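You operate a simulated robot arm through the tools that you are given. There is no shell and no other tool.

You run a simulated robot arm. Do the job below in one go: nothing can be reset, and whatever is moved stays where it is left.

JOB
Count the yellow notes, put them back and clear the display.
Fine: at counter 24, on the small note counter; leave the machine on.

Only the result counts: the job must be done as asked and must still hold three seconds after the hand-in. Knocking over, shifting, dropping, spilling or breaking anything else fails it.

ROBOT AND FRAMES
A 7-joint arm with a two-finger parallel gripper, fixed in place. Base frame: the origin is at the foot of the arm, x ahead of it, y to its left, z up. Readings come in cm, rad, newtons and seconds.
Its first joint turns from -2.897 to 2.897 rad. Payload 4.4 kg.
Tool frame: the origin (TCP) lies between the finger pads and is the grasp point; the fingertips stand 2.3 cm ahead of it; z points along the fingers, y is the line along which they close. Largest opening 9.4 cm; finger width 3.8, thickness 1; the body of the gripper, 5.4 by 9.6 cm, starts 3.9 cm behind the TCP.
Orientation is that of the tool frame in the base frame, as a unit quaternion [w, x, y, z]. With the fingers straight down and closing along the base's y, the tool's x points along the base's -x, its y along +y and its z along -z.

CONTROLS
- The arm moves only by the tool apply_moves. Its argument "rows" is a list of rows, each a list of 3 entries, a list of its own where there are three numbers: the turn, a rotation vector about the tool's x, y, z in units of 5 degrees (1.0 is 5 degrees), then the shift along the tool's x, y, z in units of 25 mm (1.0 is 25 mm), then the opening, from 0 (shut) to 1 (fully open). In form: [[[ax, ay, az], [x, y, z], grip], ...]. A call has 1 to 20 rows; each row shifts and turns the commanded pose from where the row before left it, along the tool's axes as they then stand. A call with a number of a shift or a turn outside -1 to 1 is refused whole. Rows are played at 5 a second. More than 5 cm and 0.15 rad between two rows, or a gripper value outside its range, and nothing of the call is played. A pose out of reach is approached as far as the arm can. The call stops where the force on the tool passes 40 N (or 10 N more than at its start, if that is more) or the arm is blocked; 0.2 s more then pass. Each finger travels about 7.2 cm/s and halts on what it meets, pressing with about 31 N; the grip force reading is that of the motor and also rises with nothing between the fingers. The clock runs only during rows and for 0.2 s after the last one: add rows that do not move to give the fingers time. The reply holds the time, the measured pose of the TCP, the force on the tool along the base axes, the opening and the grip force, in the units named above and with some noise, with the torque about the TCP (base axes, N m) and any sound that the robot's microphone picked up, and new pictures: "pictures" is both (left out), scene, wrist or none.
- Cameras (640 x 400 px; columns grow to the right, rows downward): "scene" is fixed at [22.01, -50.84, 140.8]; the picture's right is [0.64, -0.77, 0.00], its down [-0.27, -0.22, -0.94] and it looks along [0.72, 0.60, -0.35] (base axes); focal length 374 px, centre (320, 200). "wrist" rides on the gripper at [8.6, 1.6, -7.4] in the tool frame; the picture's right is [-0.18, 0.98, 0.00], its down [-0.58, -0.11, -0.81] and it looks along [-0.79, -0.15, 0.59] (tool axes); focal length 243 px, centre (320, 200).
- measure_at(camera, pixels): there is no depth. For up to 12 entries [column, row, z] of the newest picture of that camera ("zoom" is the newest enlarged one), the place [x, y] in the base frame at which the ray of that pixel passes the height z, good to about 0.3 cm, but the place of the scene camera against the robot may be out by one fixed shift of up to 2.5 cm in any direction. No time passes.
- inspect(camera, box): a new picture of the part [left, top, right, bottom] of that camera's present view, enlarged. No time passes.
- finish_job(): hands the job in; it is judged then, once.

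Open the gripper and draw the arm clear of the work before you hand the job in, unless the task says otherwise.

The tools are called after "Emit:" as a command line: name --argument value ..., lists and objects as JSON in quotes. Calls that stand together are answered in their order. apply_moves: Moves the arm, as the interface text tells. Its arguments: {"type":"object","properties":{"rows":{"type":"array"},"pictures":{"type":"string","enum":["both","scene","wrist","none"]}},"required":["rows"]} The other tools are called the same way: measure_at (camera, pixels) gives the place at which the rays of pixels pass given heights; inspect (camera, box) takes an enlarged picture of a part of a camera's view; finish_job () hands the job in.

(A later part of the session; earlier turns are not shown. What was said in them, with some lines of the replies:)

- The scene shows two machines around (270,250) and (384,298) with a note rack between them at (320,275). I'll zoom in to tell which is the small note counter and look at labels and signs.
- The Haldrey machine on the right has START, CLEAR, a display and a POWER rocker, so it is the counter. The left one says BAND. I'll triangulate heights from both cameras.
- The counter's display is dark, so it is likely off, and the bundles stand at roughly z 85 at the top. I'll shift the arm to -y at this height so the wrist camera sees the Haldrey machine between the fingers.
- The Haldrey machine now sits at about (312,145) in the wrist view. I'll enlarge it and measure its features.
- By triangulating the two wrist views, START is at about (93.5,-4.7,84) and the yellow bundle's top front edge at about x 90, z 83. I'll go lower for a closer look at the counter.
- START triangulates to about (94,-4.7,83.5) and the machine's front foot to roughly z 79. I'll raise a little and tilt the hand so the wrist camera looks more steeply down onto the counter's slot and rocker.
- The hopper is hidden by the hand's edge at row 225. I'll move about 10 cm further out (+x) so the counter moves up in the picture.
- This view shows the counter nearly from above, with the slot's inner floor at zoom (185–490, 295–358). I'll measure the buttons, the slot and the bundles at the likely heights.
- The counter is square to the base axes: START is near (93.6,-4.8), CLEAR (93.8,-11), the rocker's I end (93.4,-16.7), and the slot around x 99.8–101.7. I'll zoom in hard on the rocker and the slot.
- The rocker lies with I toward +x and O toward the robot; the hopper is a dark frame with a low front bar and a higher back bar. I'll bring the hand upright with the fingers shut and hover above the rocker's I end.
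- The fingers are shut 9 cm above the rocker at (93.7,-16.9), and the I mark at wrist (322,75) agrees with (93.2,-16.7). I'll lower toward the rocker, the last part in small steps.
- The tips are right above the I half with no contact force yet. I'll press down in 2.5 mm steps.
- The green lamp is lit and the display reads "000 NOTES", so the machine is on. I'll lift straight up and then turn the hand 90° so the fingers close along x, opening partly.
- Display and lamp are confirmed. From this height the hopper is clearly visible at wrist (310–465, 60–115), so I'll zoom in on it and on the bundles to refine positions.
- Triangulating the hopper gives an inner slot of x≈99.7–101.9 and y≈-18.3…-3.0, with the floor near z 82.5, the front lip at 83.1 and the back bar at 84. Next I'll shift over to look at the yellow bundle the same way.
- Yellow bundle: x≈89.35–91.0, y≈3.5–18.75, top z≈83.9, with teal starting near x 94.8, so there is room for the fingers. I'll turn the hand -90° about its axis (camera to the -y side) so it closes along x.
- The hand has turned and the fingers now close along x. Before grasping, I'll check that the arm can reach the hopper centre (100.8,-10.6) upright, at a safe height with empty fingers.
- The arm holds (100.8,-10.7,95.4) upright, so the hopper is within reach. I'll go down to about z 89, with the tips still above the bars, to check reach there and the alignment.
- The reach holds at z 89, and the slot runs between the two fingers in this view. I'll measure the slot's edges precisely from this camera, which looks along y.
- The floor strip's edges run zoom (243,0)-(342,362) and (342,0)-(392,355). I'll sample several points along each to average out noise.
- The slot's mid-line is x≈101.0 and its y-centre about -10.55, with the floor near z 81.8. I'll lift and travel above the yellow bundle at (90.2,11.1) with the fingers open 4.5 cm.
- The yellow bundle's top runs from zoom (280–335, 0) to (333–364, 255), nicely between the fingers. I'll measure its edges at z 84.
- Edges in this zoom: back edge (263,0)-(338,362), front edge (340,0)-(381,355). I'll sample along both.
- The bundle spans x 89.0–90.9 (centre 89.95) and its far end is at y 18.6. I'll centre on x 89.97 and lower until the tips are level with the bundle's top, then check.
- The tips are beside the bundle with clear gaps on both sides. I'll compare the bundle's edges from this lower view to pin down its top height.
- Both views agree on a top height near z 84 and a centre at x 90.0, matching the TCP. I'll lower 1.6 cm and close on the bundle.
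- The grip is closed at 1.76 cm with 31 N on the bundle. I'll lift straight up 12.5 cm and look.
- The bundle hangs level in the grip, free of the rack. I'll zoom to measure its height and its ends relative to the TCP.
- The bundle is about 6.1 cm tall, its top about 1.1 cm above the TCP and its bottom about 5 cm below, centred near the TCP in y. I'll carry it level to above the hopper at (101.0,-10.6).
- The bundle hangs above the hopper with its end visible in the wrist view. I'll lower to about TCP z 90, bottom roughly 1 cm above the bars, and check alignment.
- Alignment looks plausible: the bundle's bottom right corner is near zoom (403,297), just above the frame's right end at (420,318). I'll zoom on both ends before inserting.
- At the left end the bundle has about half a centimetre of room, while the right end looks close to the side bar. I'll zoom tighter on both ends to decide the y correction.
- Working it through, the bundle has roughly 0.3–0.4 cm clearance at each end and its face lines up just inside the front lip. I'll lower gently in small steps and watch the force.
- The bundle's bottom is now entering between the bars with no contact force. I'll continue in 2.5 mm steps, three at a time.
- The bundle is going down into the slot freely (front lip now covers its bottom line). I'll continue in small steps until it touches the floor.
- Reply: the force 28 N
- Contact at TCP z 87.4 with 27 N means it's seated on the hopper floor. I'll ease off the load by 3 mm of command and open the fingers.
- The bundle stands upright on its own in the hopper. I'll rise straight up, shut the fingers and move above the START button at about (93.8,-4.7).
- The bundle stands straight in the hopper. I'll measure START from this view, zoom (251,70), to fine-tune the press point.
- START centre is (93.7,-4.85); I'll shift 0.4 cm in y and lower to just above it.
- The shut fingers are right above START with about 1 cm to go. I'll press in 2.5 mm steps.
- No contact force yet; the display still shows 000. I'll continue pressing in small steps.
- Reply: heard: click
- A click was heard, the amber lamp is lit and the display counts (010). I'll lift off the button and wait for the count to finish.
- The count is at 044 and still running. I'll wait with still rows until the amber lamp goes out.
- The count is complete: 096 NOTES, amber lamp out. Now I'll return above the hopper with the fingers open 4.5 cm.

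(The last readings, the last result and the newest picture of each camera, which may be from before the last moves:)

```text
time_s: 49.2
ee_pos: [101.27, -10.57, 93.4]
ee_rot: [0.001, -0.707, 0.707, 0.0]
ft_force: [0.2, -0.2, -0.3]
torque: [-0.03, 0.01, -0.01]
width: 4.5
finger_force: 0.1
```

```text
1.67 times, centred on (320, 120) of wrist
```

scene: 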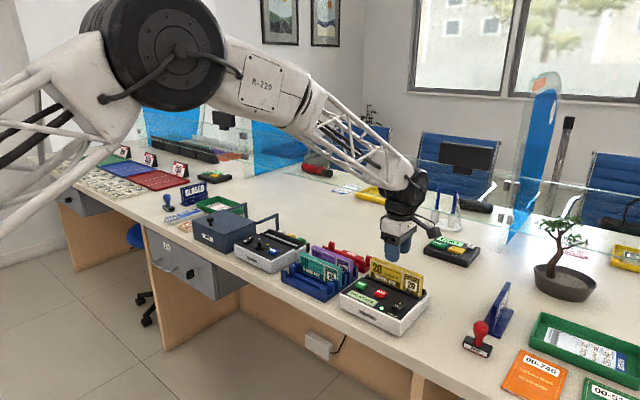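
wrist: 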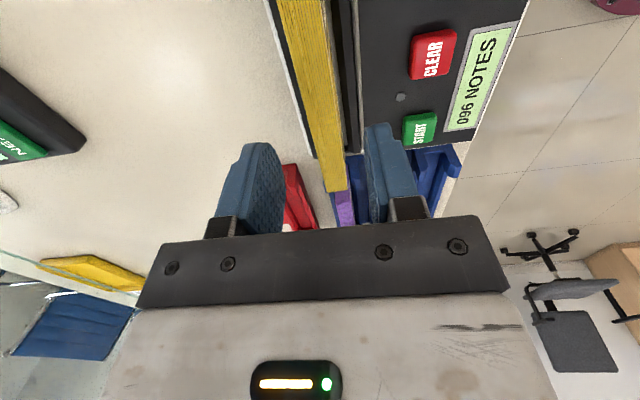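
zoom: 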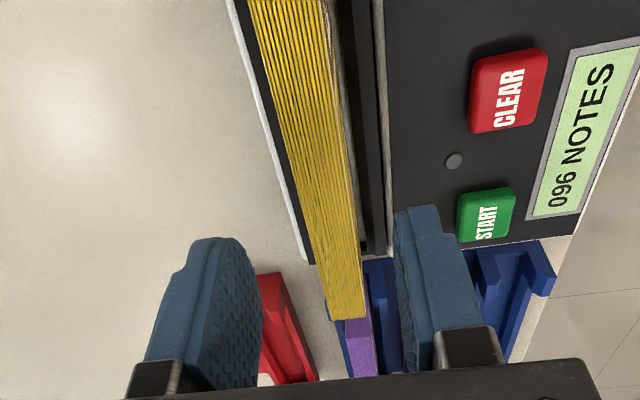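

The yellow bundle lies between the fingers with clear gaps. I'll lower to grasp height and close.

Emit:
apply_moves --rows '[[[0, 0, 0], [0, 0, 0.7], 0.48], [[0, 0, 0], [0, 0, 0.7], 0.48], [[0, 0, 0], [0, 0, 0.5], 0.48], [[0, 0, 0], [0, 0, 0.35], 0.48], [[0, 0, 0], [0, 0, 0], 0.48], [[0, 0, 0], [0, 0, 0], 0.3], [[0, 0, 0], [0, 0, 0], 0], [[0, 0, 0], [0, 0, 0], 0], [[0, 0, 0], [0, 0, 0], 0]]'

Emit:
inspect --camera "scene" --box '[340, 235, 440, 325]'

Emit:
inspect --camera "wrist" --box '[200, 0, 440, 240]'

```text
time_s: 51.2
ee_pos: [100.97, -10.56, 87.75]
ee_rot: [0.0, -0.706, 0.708, 0.001]
ft_force: [-0.6, 0.8, 0.3]
torque: [-0.01, 0.02, -0.05]
width: 1.74
finger_force: 31.1
```

scene: 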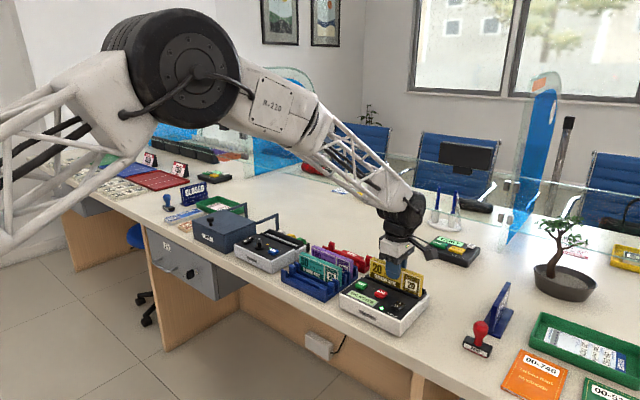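
wrist: 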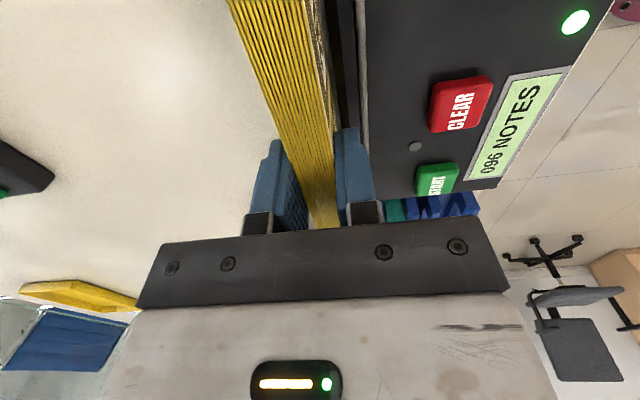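

```text
4.44 times, centred on (390, 280) of scene
```

zoom: 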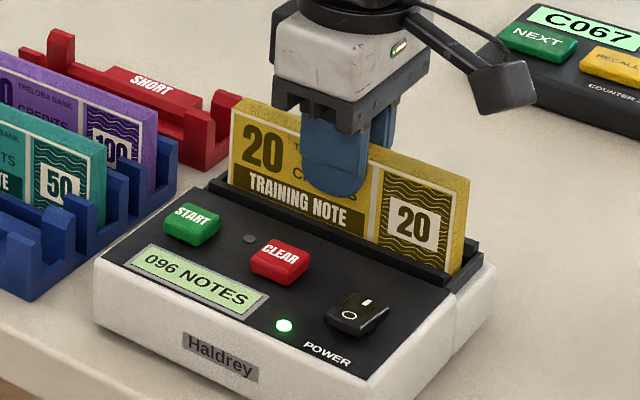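

```text
1.67 times, centred on (320, 120) of wrist
```

zoom: 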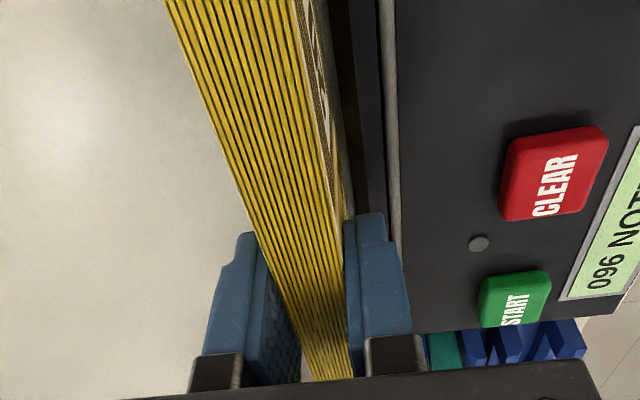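

The bundle is gripped again at 1.74 cm. I'll lift it straight out of the hopper by 10 cm.

Emit:
apply_moves --rows '[[[0, 0, 0], [0, 0, -0.3], 0], [[0, 0, 0], [0, 0, -0.5], 0], [[0, 0, 0], [0, 0, -0.8], 0], [[0, 0, 0], [0, 0, -0.8], 0], [[0, 0, 0], [0, 0, -0.8], 0], [[0, 0, 0], [0, 0, -0.8], 0], [[0, 0, 0], [0, 0, 0], 0]]'

Emit:
inspect --camera "scene" --box '[340, 215, 440, 315]'

```text
time_s: 52.8
ee_pos: [101.09, -10.73, 97.72]
ee_rot: [0.001, 0.708, -0.707, 0.0]
ft_force: [-0.8, -0.6, -1.4]
torque: [0.05, 0.02, -0.02]
width: 1.77
finger_force: 30.5
```

scene: 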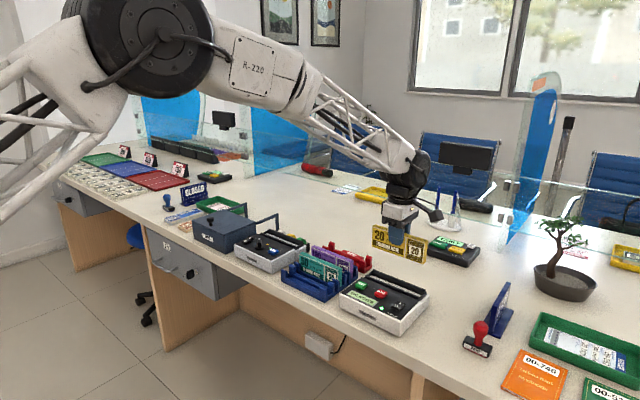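
wrist: 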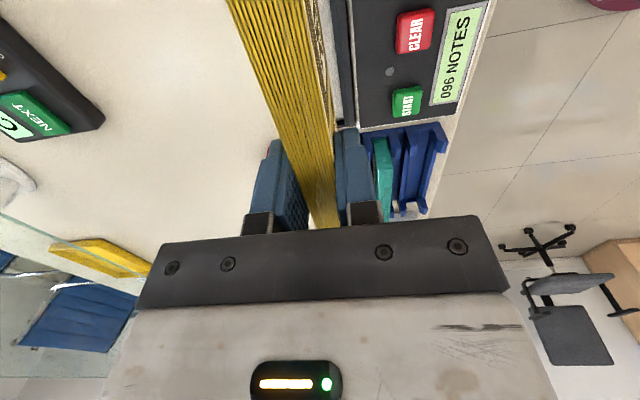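

```text
4.00 times, centred on (390, 265) of scene
```

zoom: 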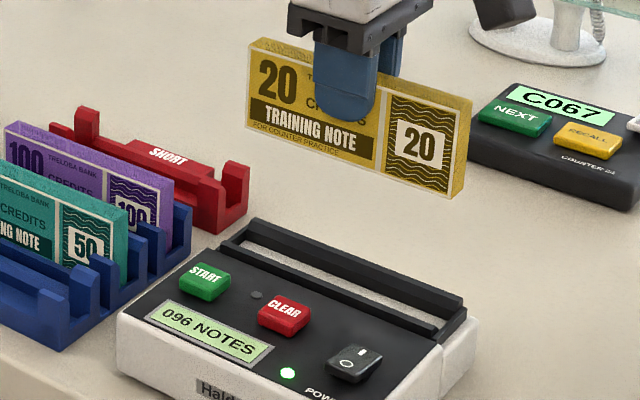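

The bundle is out cleanly and hangs level, with the display still at 096. I'll retrace the carry back to above its rack slot.

Emit:
apply_moves --rows '[[[0, 0, 0], [-0.56, 0.308, 0], 0], [[0, 0, 0], [-0.9, 0.462, 0], 0], [[0, 0, 0], [-0.96, 0.492, 0], 0], [[0, 0, 0], [-0.96, 0.492, 0], 0], [[0, 0, 0], [-0.96, 0.492, 0], 0], [[0, 0, 0], [-0.96, 0.492, 0], 0], [[0, 0, 0], [-0.96, 0.492, 0], 0], [[0, 0, 0], [-0.96, 0.492, 0], 0], [[0, 0, 0], [-0.9, 0.462, 0], 0], [[0, 0, 0], [-0.5, 0.27, 0], 0], [[0, 0, 0], [0, 0, 0], 0], [[0, 0, 0], [0, 0, 0], 0]]'

Emit:
inspect --camera "scene" --box '[265, 195, 365, 305]'

Emit:
inspect --camera "wrist" --box '[200, 0, 440, 240]'

```text
time_s: 55.4
ee_pos: [89.74, 11.1, 97.82]
ee_rot: [0.001, 0.707, -0.707, 0.0]
ft_force: [0.9, -0.5, -0.9]
torque: [0.04, 0.01, 0.01]
width: 1.74
finger_force: 31.3
```

scene: 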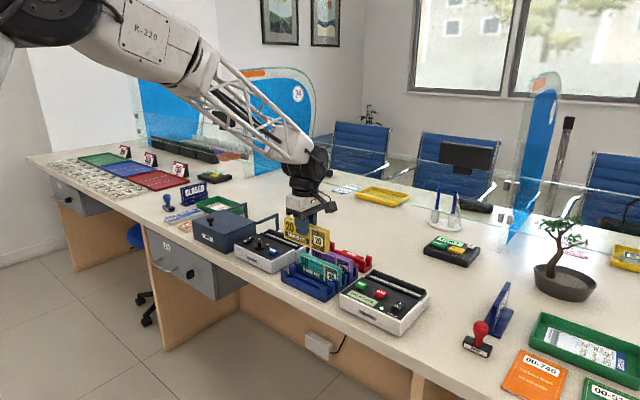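
wrist: 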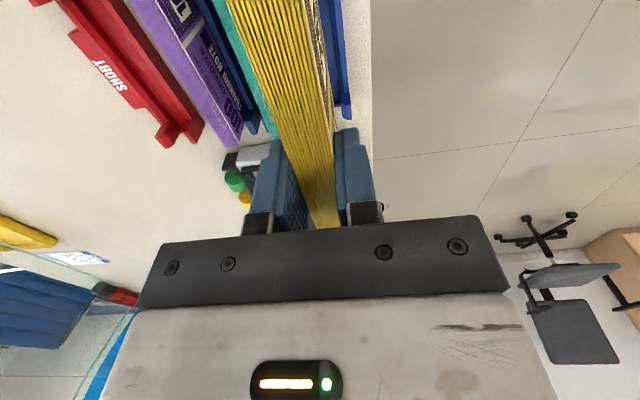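

```text
3.64 times, centred on (315, 250) of scene
```

zoom: 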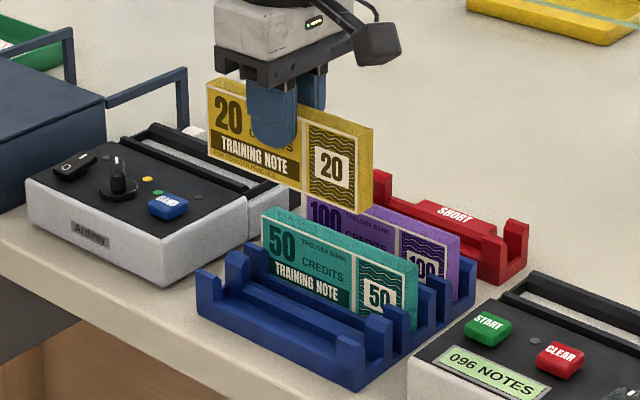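

```text
1.67 times, centred on (320, 120) of wrist
```

zoom: 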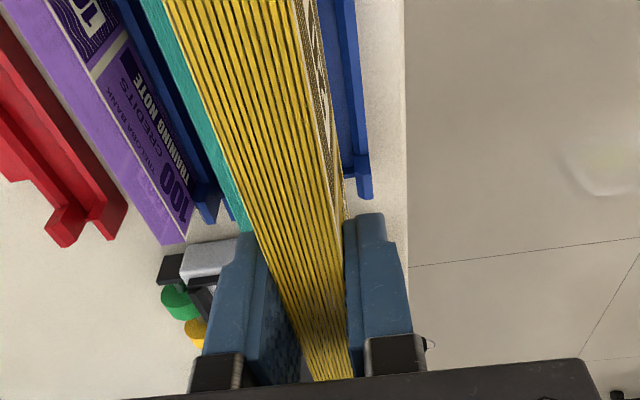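

The bundle is above its empty slot, the front one of the rack. I'll lower about 7.75 cm and check alignment.

Emit:
apply_moves --rows '[[[0, 0, 0], [0, 0, 0.6], 0], [[0, 0, 0], [0, 0, 0.9], 0], [[0, 0, 0], [0, 0, 0.9], 0], [[0, 0, 0], [0, 0, 0.7], 0], [[0, 0, 0], [0, 0, 0], 0], [[0, 0, 0], [0, 0, 0], 0]]'

Emit:
inspect --camera "scene" --box '[265, 205, 365, 305]'

Emit:
inspect --camera "wrist" --box '[200, 0, 440, 240]'

```text
time_s: 56.8
ee_pos: [90.02, 10.93, 89.83]
ee_rot: [0.0, 0.707, -0.707, 0.0]
ft_force: [-0.3, 0.1, -1.0]
torque: [0.01, 0.01, -0.02]
width: 1.75
finger_force: 31.2
```

scene: 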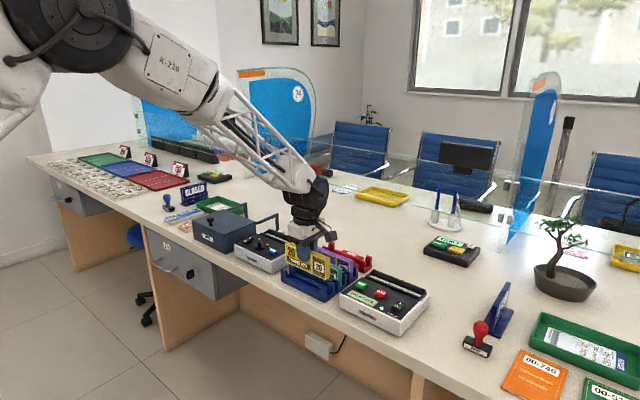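
wrist: 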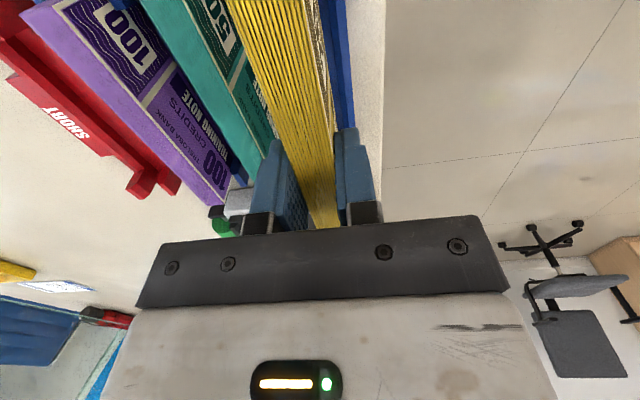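

```text
4.00 times, centred on (315, 255) of scene
```

zoom: 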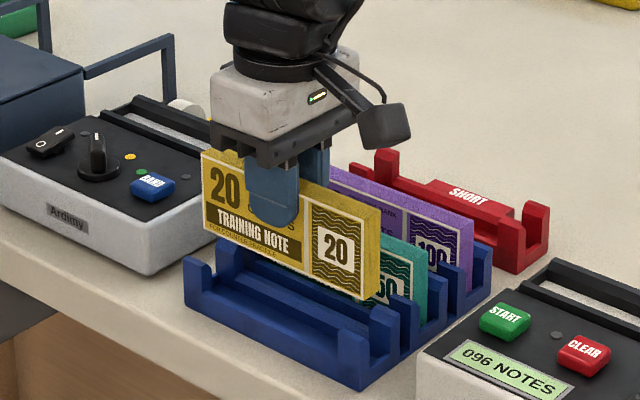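

```text
1.67 times, centred on (320, 120) of wrist
```

zoom: 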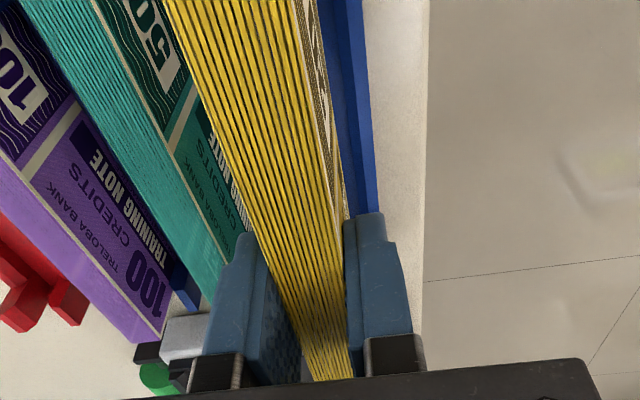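

The bundle is aligned over the front slot on the same line it came out of. I'll lower another 4 cm gradually.

Emit:
apply_moves --rows '[[[0, 0, 0], [0, 0, 0.4], 0], [[0, 0, 0], [0, 0, 0.4], 0], [[0, 0, 0], [0, 0, 0.4], 0], [[0, 0, 0], [0, 0, 0.4], 0], [[0, 0, 0], [0, 0, 0], 0]]'

Emit:
inspect --camera "scene" --box '[265, 205, 365, 305]'

Emit:
inspect --camera "wrist" --box '[200, 0, 440, 240]'

```text
time_s: 58.0
ee_pos: [90.02, 10.92, 85.95]
ee_rot: [0.0, 0.707, -0.707, 0.0]
ft_force: [-0.1, 0.0, -1.0]
torque: [0.01, -0.02, 0.01]
width: 1.77
finger_force: 31.2
```

scene: 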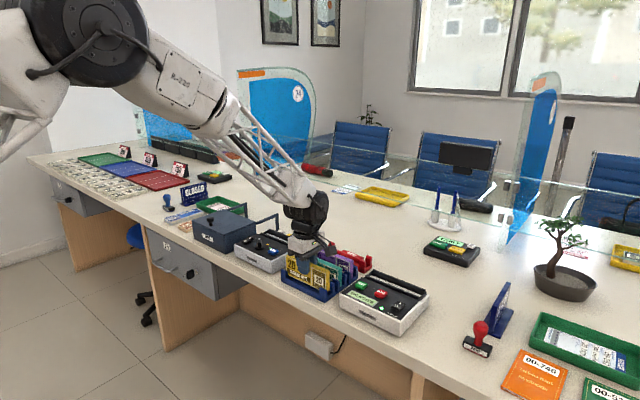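
wrist: 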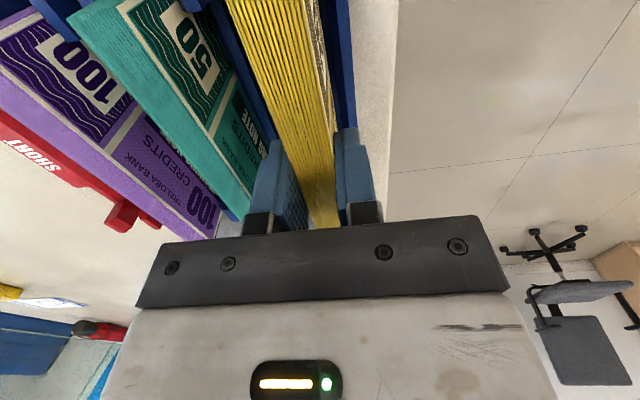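

```text
4.00 times, centred on (315, 255) of scene
```

zoom: 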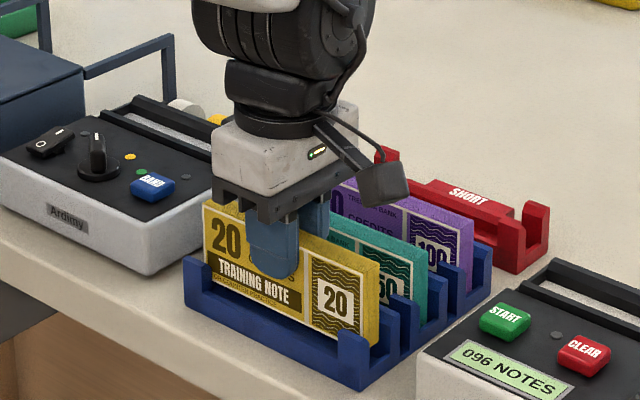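

```text
1.67 times, centred on (320, 120) of wrist
```

zoom: 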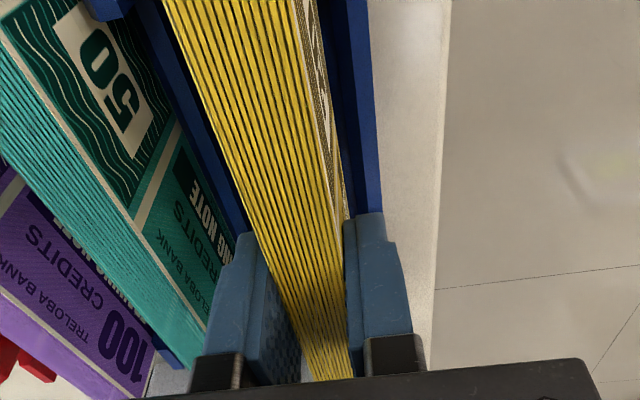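

The bundle has entered the slot behind the front wall without contact. I'll lower the remaining ~1.8 cm in small steps.

Emit:
apply_moves --rows '[[[0, 0, 0], [0, 0, 0.2], 0], [[0, 0, 0], [0, 0, 0.2], 0], [[0, 0, 0], [0, 0, 0.15], 0], [[0, 0, 0], [0, 0, 0.08], 0], [[0, 0, 0], [0, 0, 0], 0]]' --pictures "none"

Emit:
inspect --camera "scene" --box '[265, 205, 365, 305]'

```text
time_s: 59.2
ee_pos: [89.79, 10.93, 84.42]
ee_rot: [0.001, 0.707, -0.707, 0.0]
ft_force: [0.3, 0.4, -0.6]
torque: [0.01, 0.0, 0.01]
width: 1.78
finger_force: 30.8
```

```text
4.00 times, centred on (315, 255) of scene
```

zoom: 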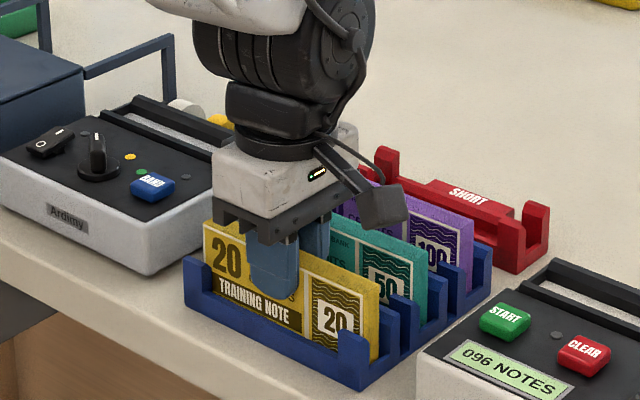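

Nearly seated with no contact yet at TCP z 84.4. I'll take two more small steps until it touches the rack floor.

Emit:
apply_moves --rows '[[[0, 0, 0], [0, 0, 0.06], 0], [[0, 0, 0], [0, 0, 0.06], 0], [[0, 0, 0], [0, 0, 0], 0]]' --pictures "none"

```text
time_s: 60.0
ee_pos: [90.0, 10.93, 84.34]
ee_rot: [0.0, -0.707, 0.707, 0.0]
ft_force: [-4.1, -3.6, 20.7]
torque: [-0.25, 0.2, -0.01]
width: 1.78
finger_force: 31.2
```

Contact at TCP z 84.3 with 21 N matches the expected seated height. I'll ease off and open the fingers to 4.5 cm.

Emit:
apply_moves --rows '[[[0, 0, 0], [0, 0, -0.08], 0], [[0, 0, 0], [0, 0, 0], 0], [[0, 0, 0], [0, 0, 0], 0.22], [[0, 0, 0], [0, 0, 0], 0.32], [[0, 0, 0], [0, 0, 0], 0.46], [[0, 0, 0], [0, 0, 0], 0.46]]'

Emit:
inspect --camera "scene" --box '[265, 205, 365, 305]'

Emit:
inspect --camera "wrist" --box '[200, 0, 440, 240]'

```text
time_s: 61.4
ee_pos: [89.82, 10.87, 84.29]
ee_rot: [0.0, -0.707, 0.707, 0.0]
ft_force: [-0.7, 0.9, 0.4]
torque: [0.0, 0.01, -0.01]
width: 4.3
finger_force: 0.1
```

scene: 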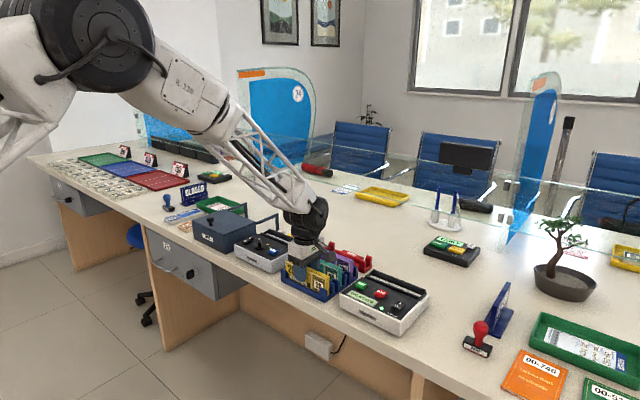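
wrist: 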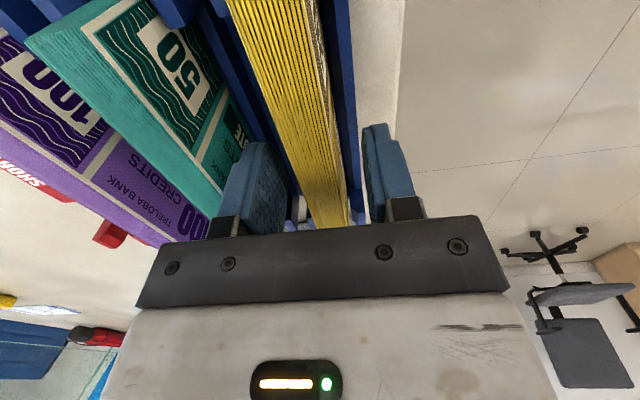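

```text
4.00 times, centred on (315, 255) of scene
```

zoom: 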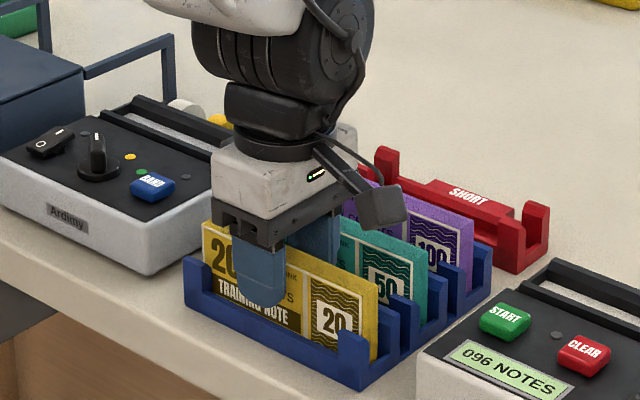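

```text
1.67 times, centred on (320, 120) of wrist
```

zoom: 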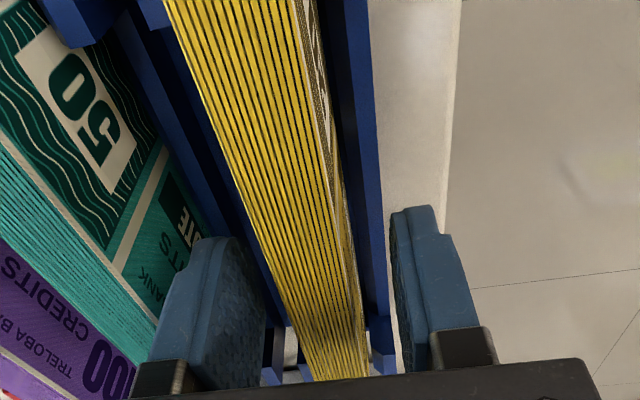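

The yellow bundle stands in its slot again, released. I'll rise straight up, shut the fingers, and travel to above CLEAR at about (93.7,-10.9).

Emit:
apply_moves --rows '[[[0, 0, 0], [0, 0, -0.5], 0.46], [[0, 0, 0], [0, 0, -1], 0.46], [[0, 0, 0], [0, 0, -1], 0.46], [[0, 0, 0], [0, 0, -1], 0.46], [[0, 0, 0], [0, 0, -1], 0.46], [[0, 0, 0], [0, 0, -1], 0.46], [[0, 0, 0], [0.97, -0.17, 0], 0], [[0, 0, 0], [0.97, -0.17, 0], 0], [[0, 0, 0], [0.97, -0.17, 0], 0], [[0, 0, 0], [0.97, -0.17, 0], 0], [[0, 0, 0], [0.97, -0.17, 0], 0], [[0, 0, 0], [0.97, -0.17, 0], 0], [[0, 0, 0], [0.97, -0.17, 0], 0], [[0, 0, 0], [0.97, -0.17, 0], 0], [[0, 0, 0], [0.9, -0.16, 0], 0], [[0, 0, 0], [0, 0, 0], 0], [[0, 0, 0], [0, 0, 0], 0]]'

Emit:
inspect --camera "scene" --box '[265, 225, 385, 315]'

Emit:
inspect --camera "wrist" --box '[240, 0, 480, 240]'

```text
time_s: 65.0
ee_pos: [93.52, -10.66, 97.91]
ee_rot: [0.0, 0.708, -0.707, 0.0]
ft_force: [-0.7, -0.2, 0.3]
torque: [-0.01, 0.02, -0.01]
width: 0.0
finger_force: 31.0
```

scene: 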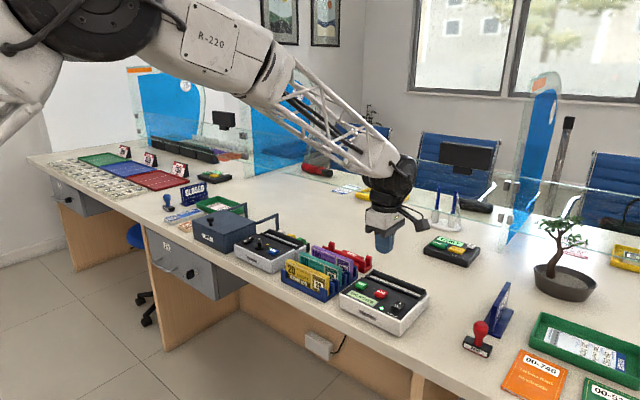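
wrist: 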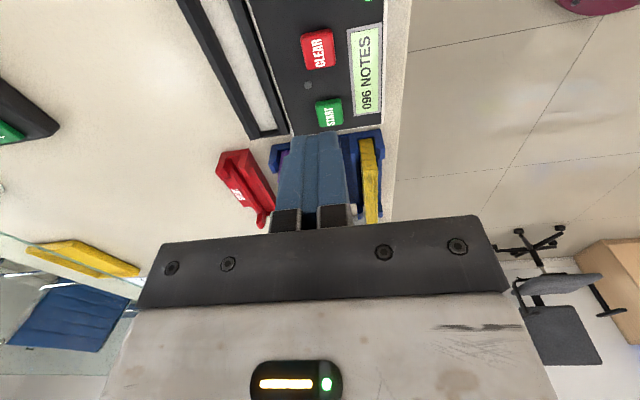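

```text
4.44 times, centred on (325, 270) of scene
```

zoom: 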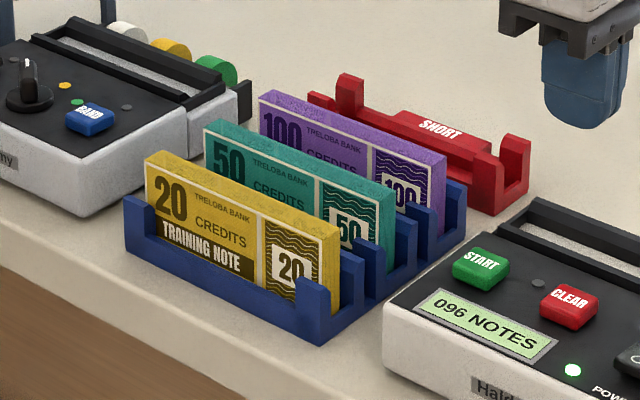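

```text
1.67 times, centred on (360, 120) of wrist
```

zoom: 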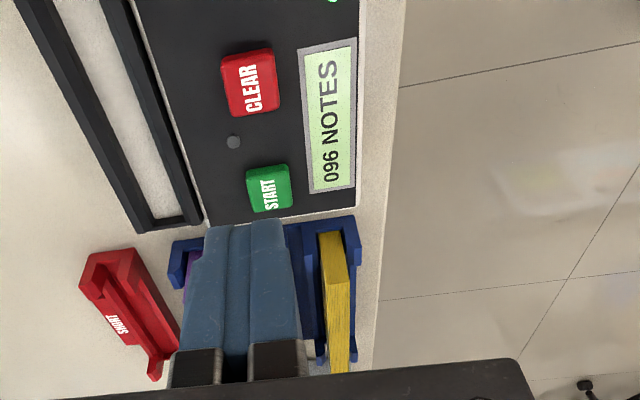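

The yellow bundle sits upright in its slot just like the others. I'll measure CLEAR at zoom (250,82) for the press.

Emit:
measure_at --camera "wrist" --pixels '[[318.1, 49.3, 84], [318.1, 49.3, 83.7], [301, 36, 84], [335, 67, 84]]'

```text
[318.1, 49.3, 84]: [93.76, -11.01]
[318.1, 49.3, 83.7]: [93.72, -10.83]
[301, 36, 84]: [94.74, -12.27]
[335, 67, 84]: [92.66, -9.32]
```

CLEAR centre is (93.75,-10.9). I'll nudge to it and lower to just above the button.

Emit:
apply_moves --rows '[[[0, 0, 0], [0.1, -0.08, 0.9], 0], [[0, 0, 0], [0, 0, 0.9], 0], [[0, 0, 0], [0, 0, 0.9], 0], [[0, 0, 0], [0, 0, 0.9], 0], [[0, 0, 0], [0, 0, 0.6], 0], [[0, 0, 0], [0, 0, 0.15], 0], [[0, 0, 0], [0, 0, 0], 0]]' --pictures "wrist"

Emit:
inspect --camera "scene" --box '[340, 235, 440, 325]'

Emit:
inspect --camera "wrist" --box '[240, 0, 480, 240]'

```text
time_s: 66.6
ee_pos: [93.83, -10.83, 87.15]
ee_rot: [0.0, -0.707, 0.708, 0.0]
ft_force: [-0.1, 0.4, -0.5]
torque: [0.0, -0.02, -0.01]
width: 0.0
finger_force: 31.0
```

wrist: 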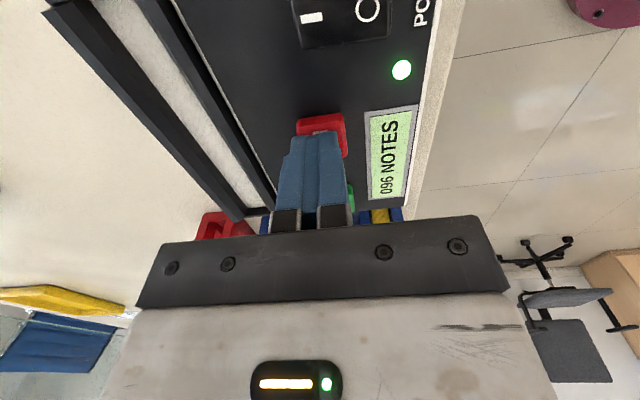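

```text
4.44 times, centred on (390, 280) of scene
```

zoom: 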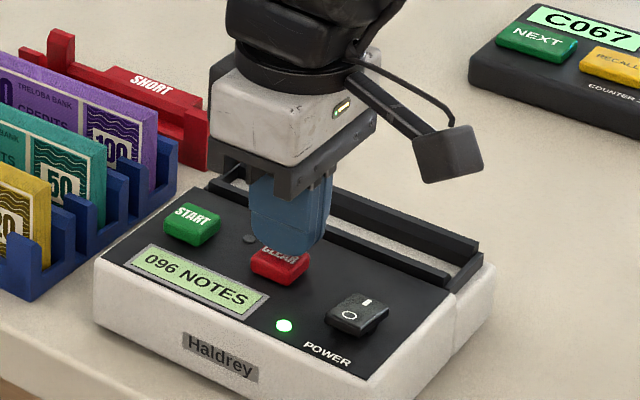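

```text
1.67 times, centred on (360, 120) of wrist
```

zoom: 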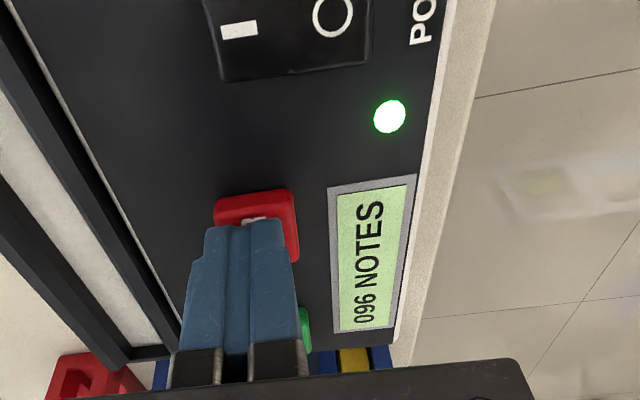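

The shut fingers are centred on CLEAR. I'll press down in small steps to about TCP z 86.

Emit:
apply_moves --rows '[[[0, 0, 0], [0, 0, 0.1], 0], [[0, 0, 0], [0, 0, 0.1], 0], [[0, 0, 0], [0, 0, 0.1], 0], [[0, 0, 0], [0, 0, 0.08], 0], [[0, 0, 0], [0, 0, 0.06], 0], [[0, 0, 0], [0, 0, 0], 0]]' --pictures "none"

Emit:
inspect --camera "scene" --box '[340, 235, 440, 325]'

```text
time_s: 68.0
ee_pos: [93.81, -10.9, 86.04]
ee_rot: [0.0, -0.707, 0.707, 0.0]
ft_force: [0.1, 0.8, 2.0]
torque: [0.01, -0.03, -0.04]
width: 0.02
finger_force: 31.0
heard: click
```

```text
4.44 times, centred on (390, 280) of scene
```

zoom: 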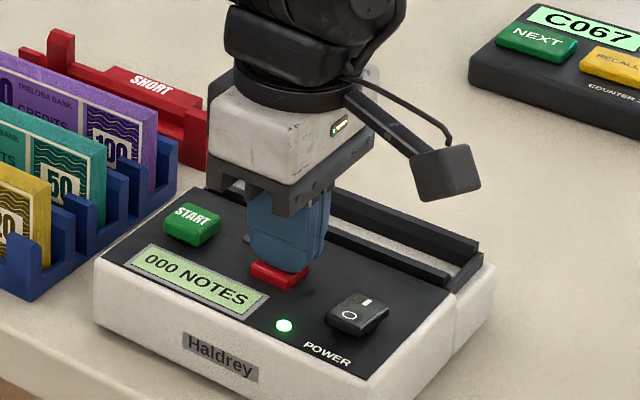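

A click was heard and the display reads 000 NOTES. I'll lift straight up, open the gripper and draw the arm back clear of the work.

Emit:
apply_moves --rows '[[[0, 0, 0], [0, 0, -0.4], 0], [[0, 0, 0], [0, 0, -1], 0], [[0, 0, 0], [0, 0, -1], 0], [[0, 0, 0], [0, 0, -1], 0], [[0, 0, 0], [0, 0, -1], 0], [[0, 0, 0], [0, 0, -1], 0], [[0, 0, 0], [0, 0, -1], 0.5], [[0, 0, 0], [0, 0, -1], 1], [[0, 0, 0], [0, 0.8, -1], 1], [[0, 0, 0], [0, 1, -0.5], 1], [[0, 0, 0], [0, 1, 0], 1], [[0, 0, 0], [0, 1, 0], 1], [[0, 0, 0], [0, 1, 0], 1], [[0, 0, 0], [0, 1, 0], 1], [[0, 0, 0], [0, 1, 0], 1], [[0, 0, 0], [0, 0, 0], 1], [[0, 0, 0], [0, 0, 0], 1]]'

Emit:
inspect --camera "scene" --box '[265, 215, 445, 325]'

Emit:
inspect --camera "scene" --box '[340, 235, 440, 325]'

```text
time_s: 71.6
ee_pos: [76.9, -10.77, 108.45]
ee_rot: [0.0, -0.707, 0.707, 0.0]
ft_force: [-0.5, 0.6, -0.8]
torque: [0.0, 0.02, -0.01]
width: 9.41
finger_force: 0.1
```

scene: 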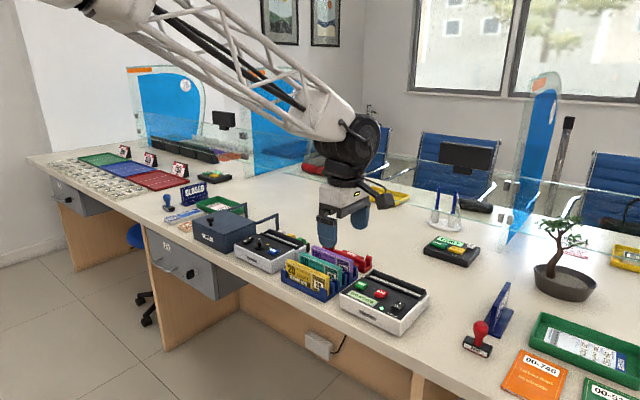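
wrist: 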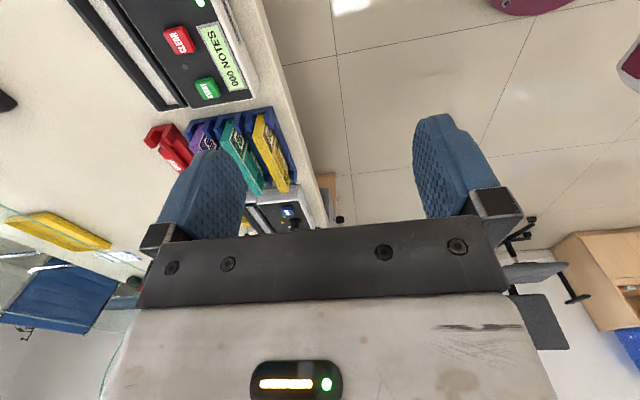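

```text
3.56 times, centred on (355, 270) of scene
```

zoom: 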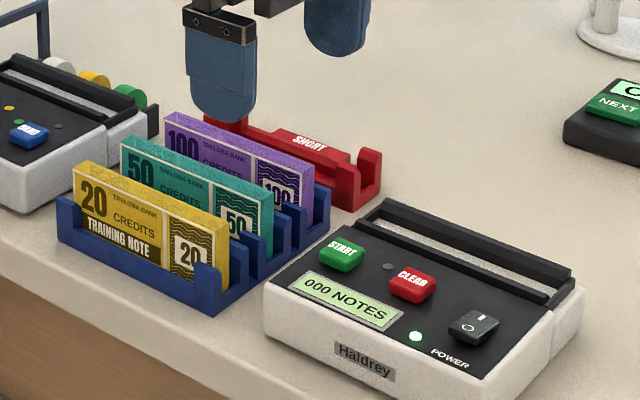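

```text
4.44 times, centred on (390, 280) of scene
```

zoom: 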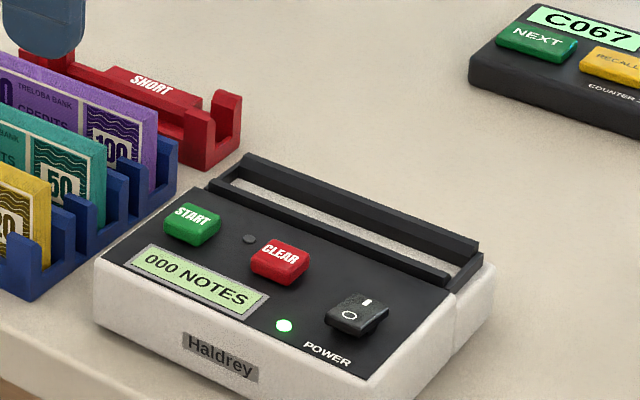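

The yellow notes are back in their slot, the display reads 000 NOTES, the green lamp is still on, and the open gripper is clear of the work. I'm handing the job in.

Emit:
finish_job

```text
The job is handed in.
```

I counted the yellow notes, put them back and cleared the display. The Haldrey counter at counter 24 showed 96 notes.

- **Machine:** it was off at the start, so I switched it on. It is still on, with the green lamp lit and the display at "000 NOTES".
- **Notes:** the bundle is upright in its original slot, the front one of the blue rack.
- **Arm:** the gripper is open and drawn back clear of the desk.

I saw nothing else shift in the last pictures. There is a tray marked SHORT behind the rack. I left it alone because you asked for the notes to go back.
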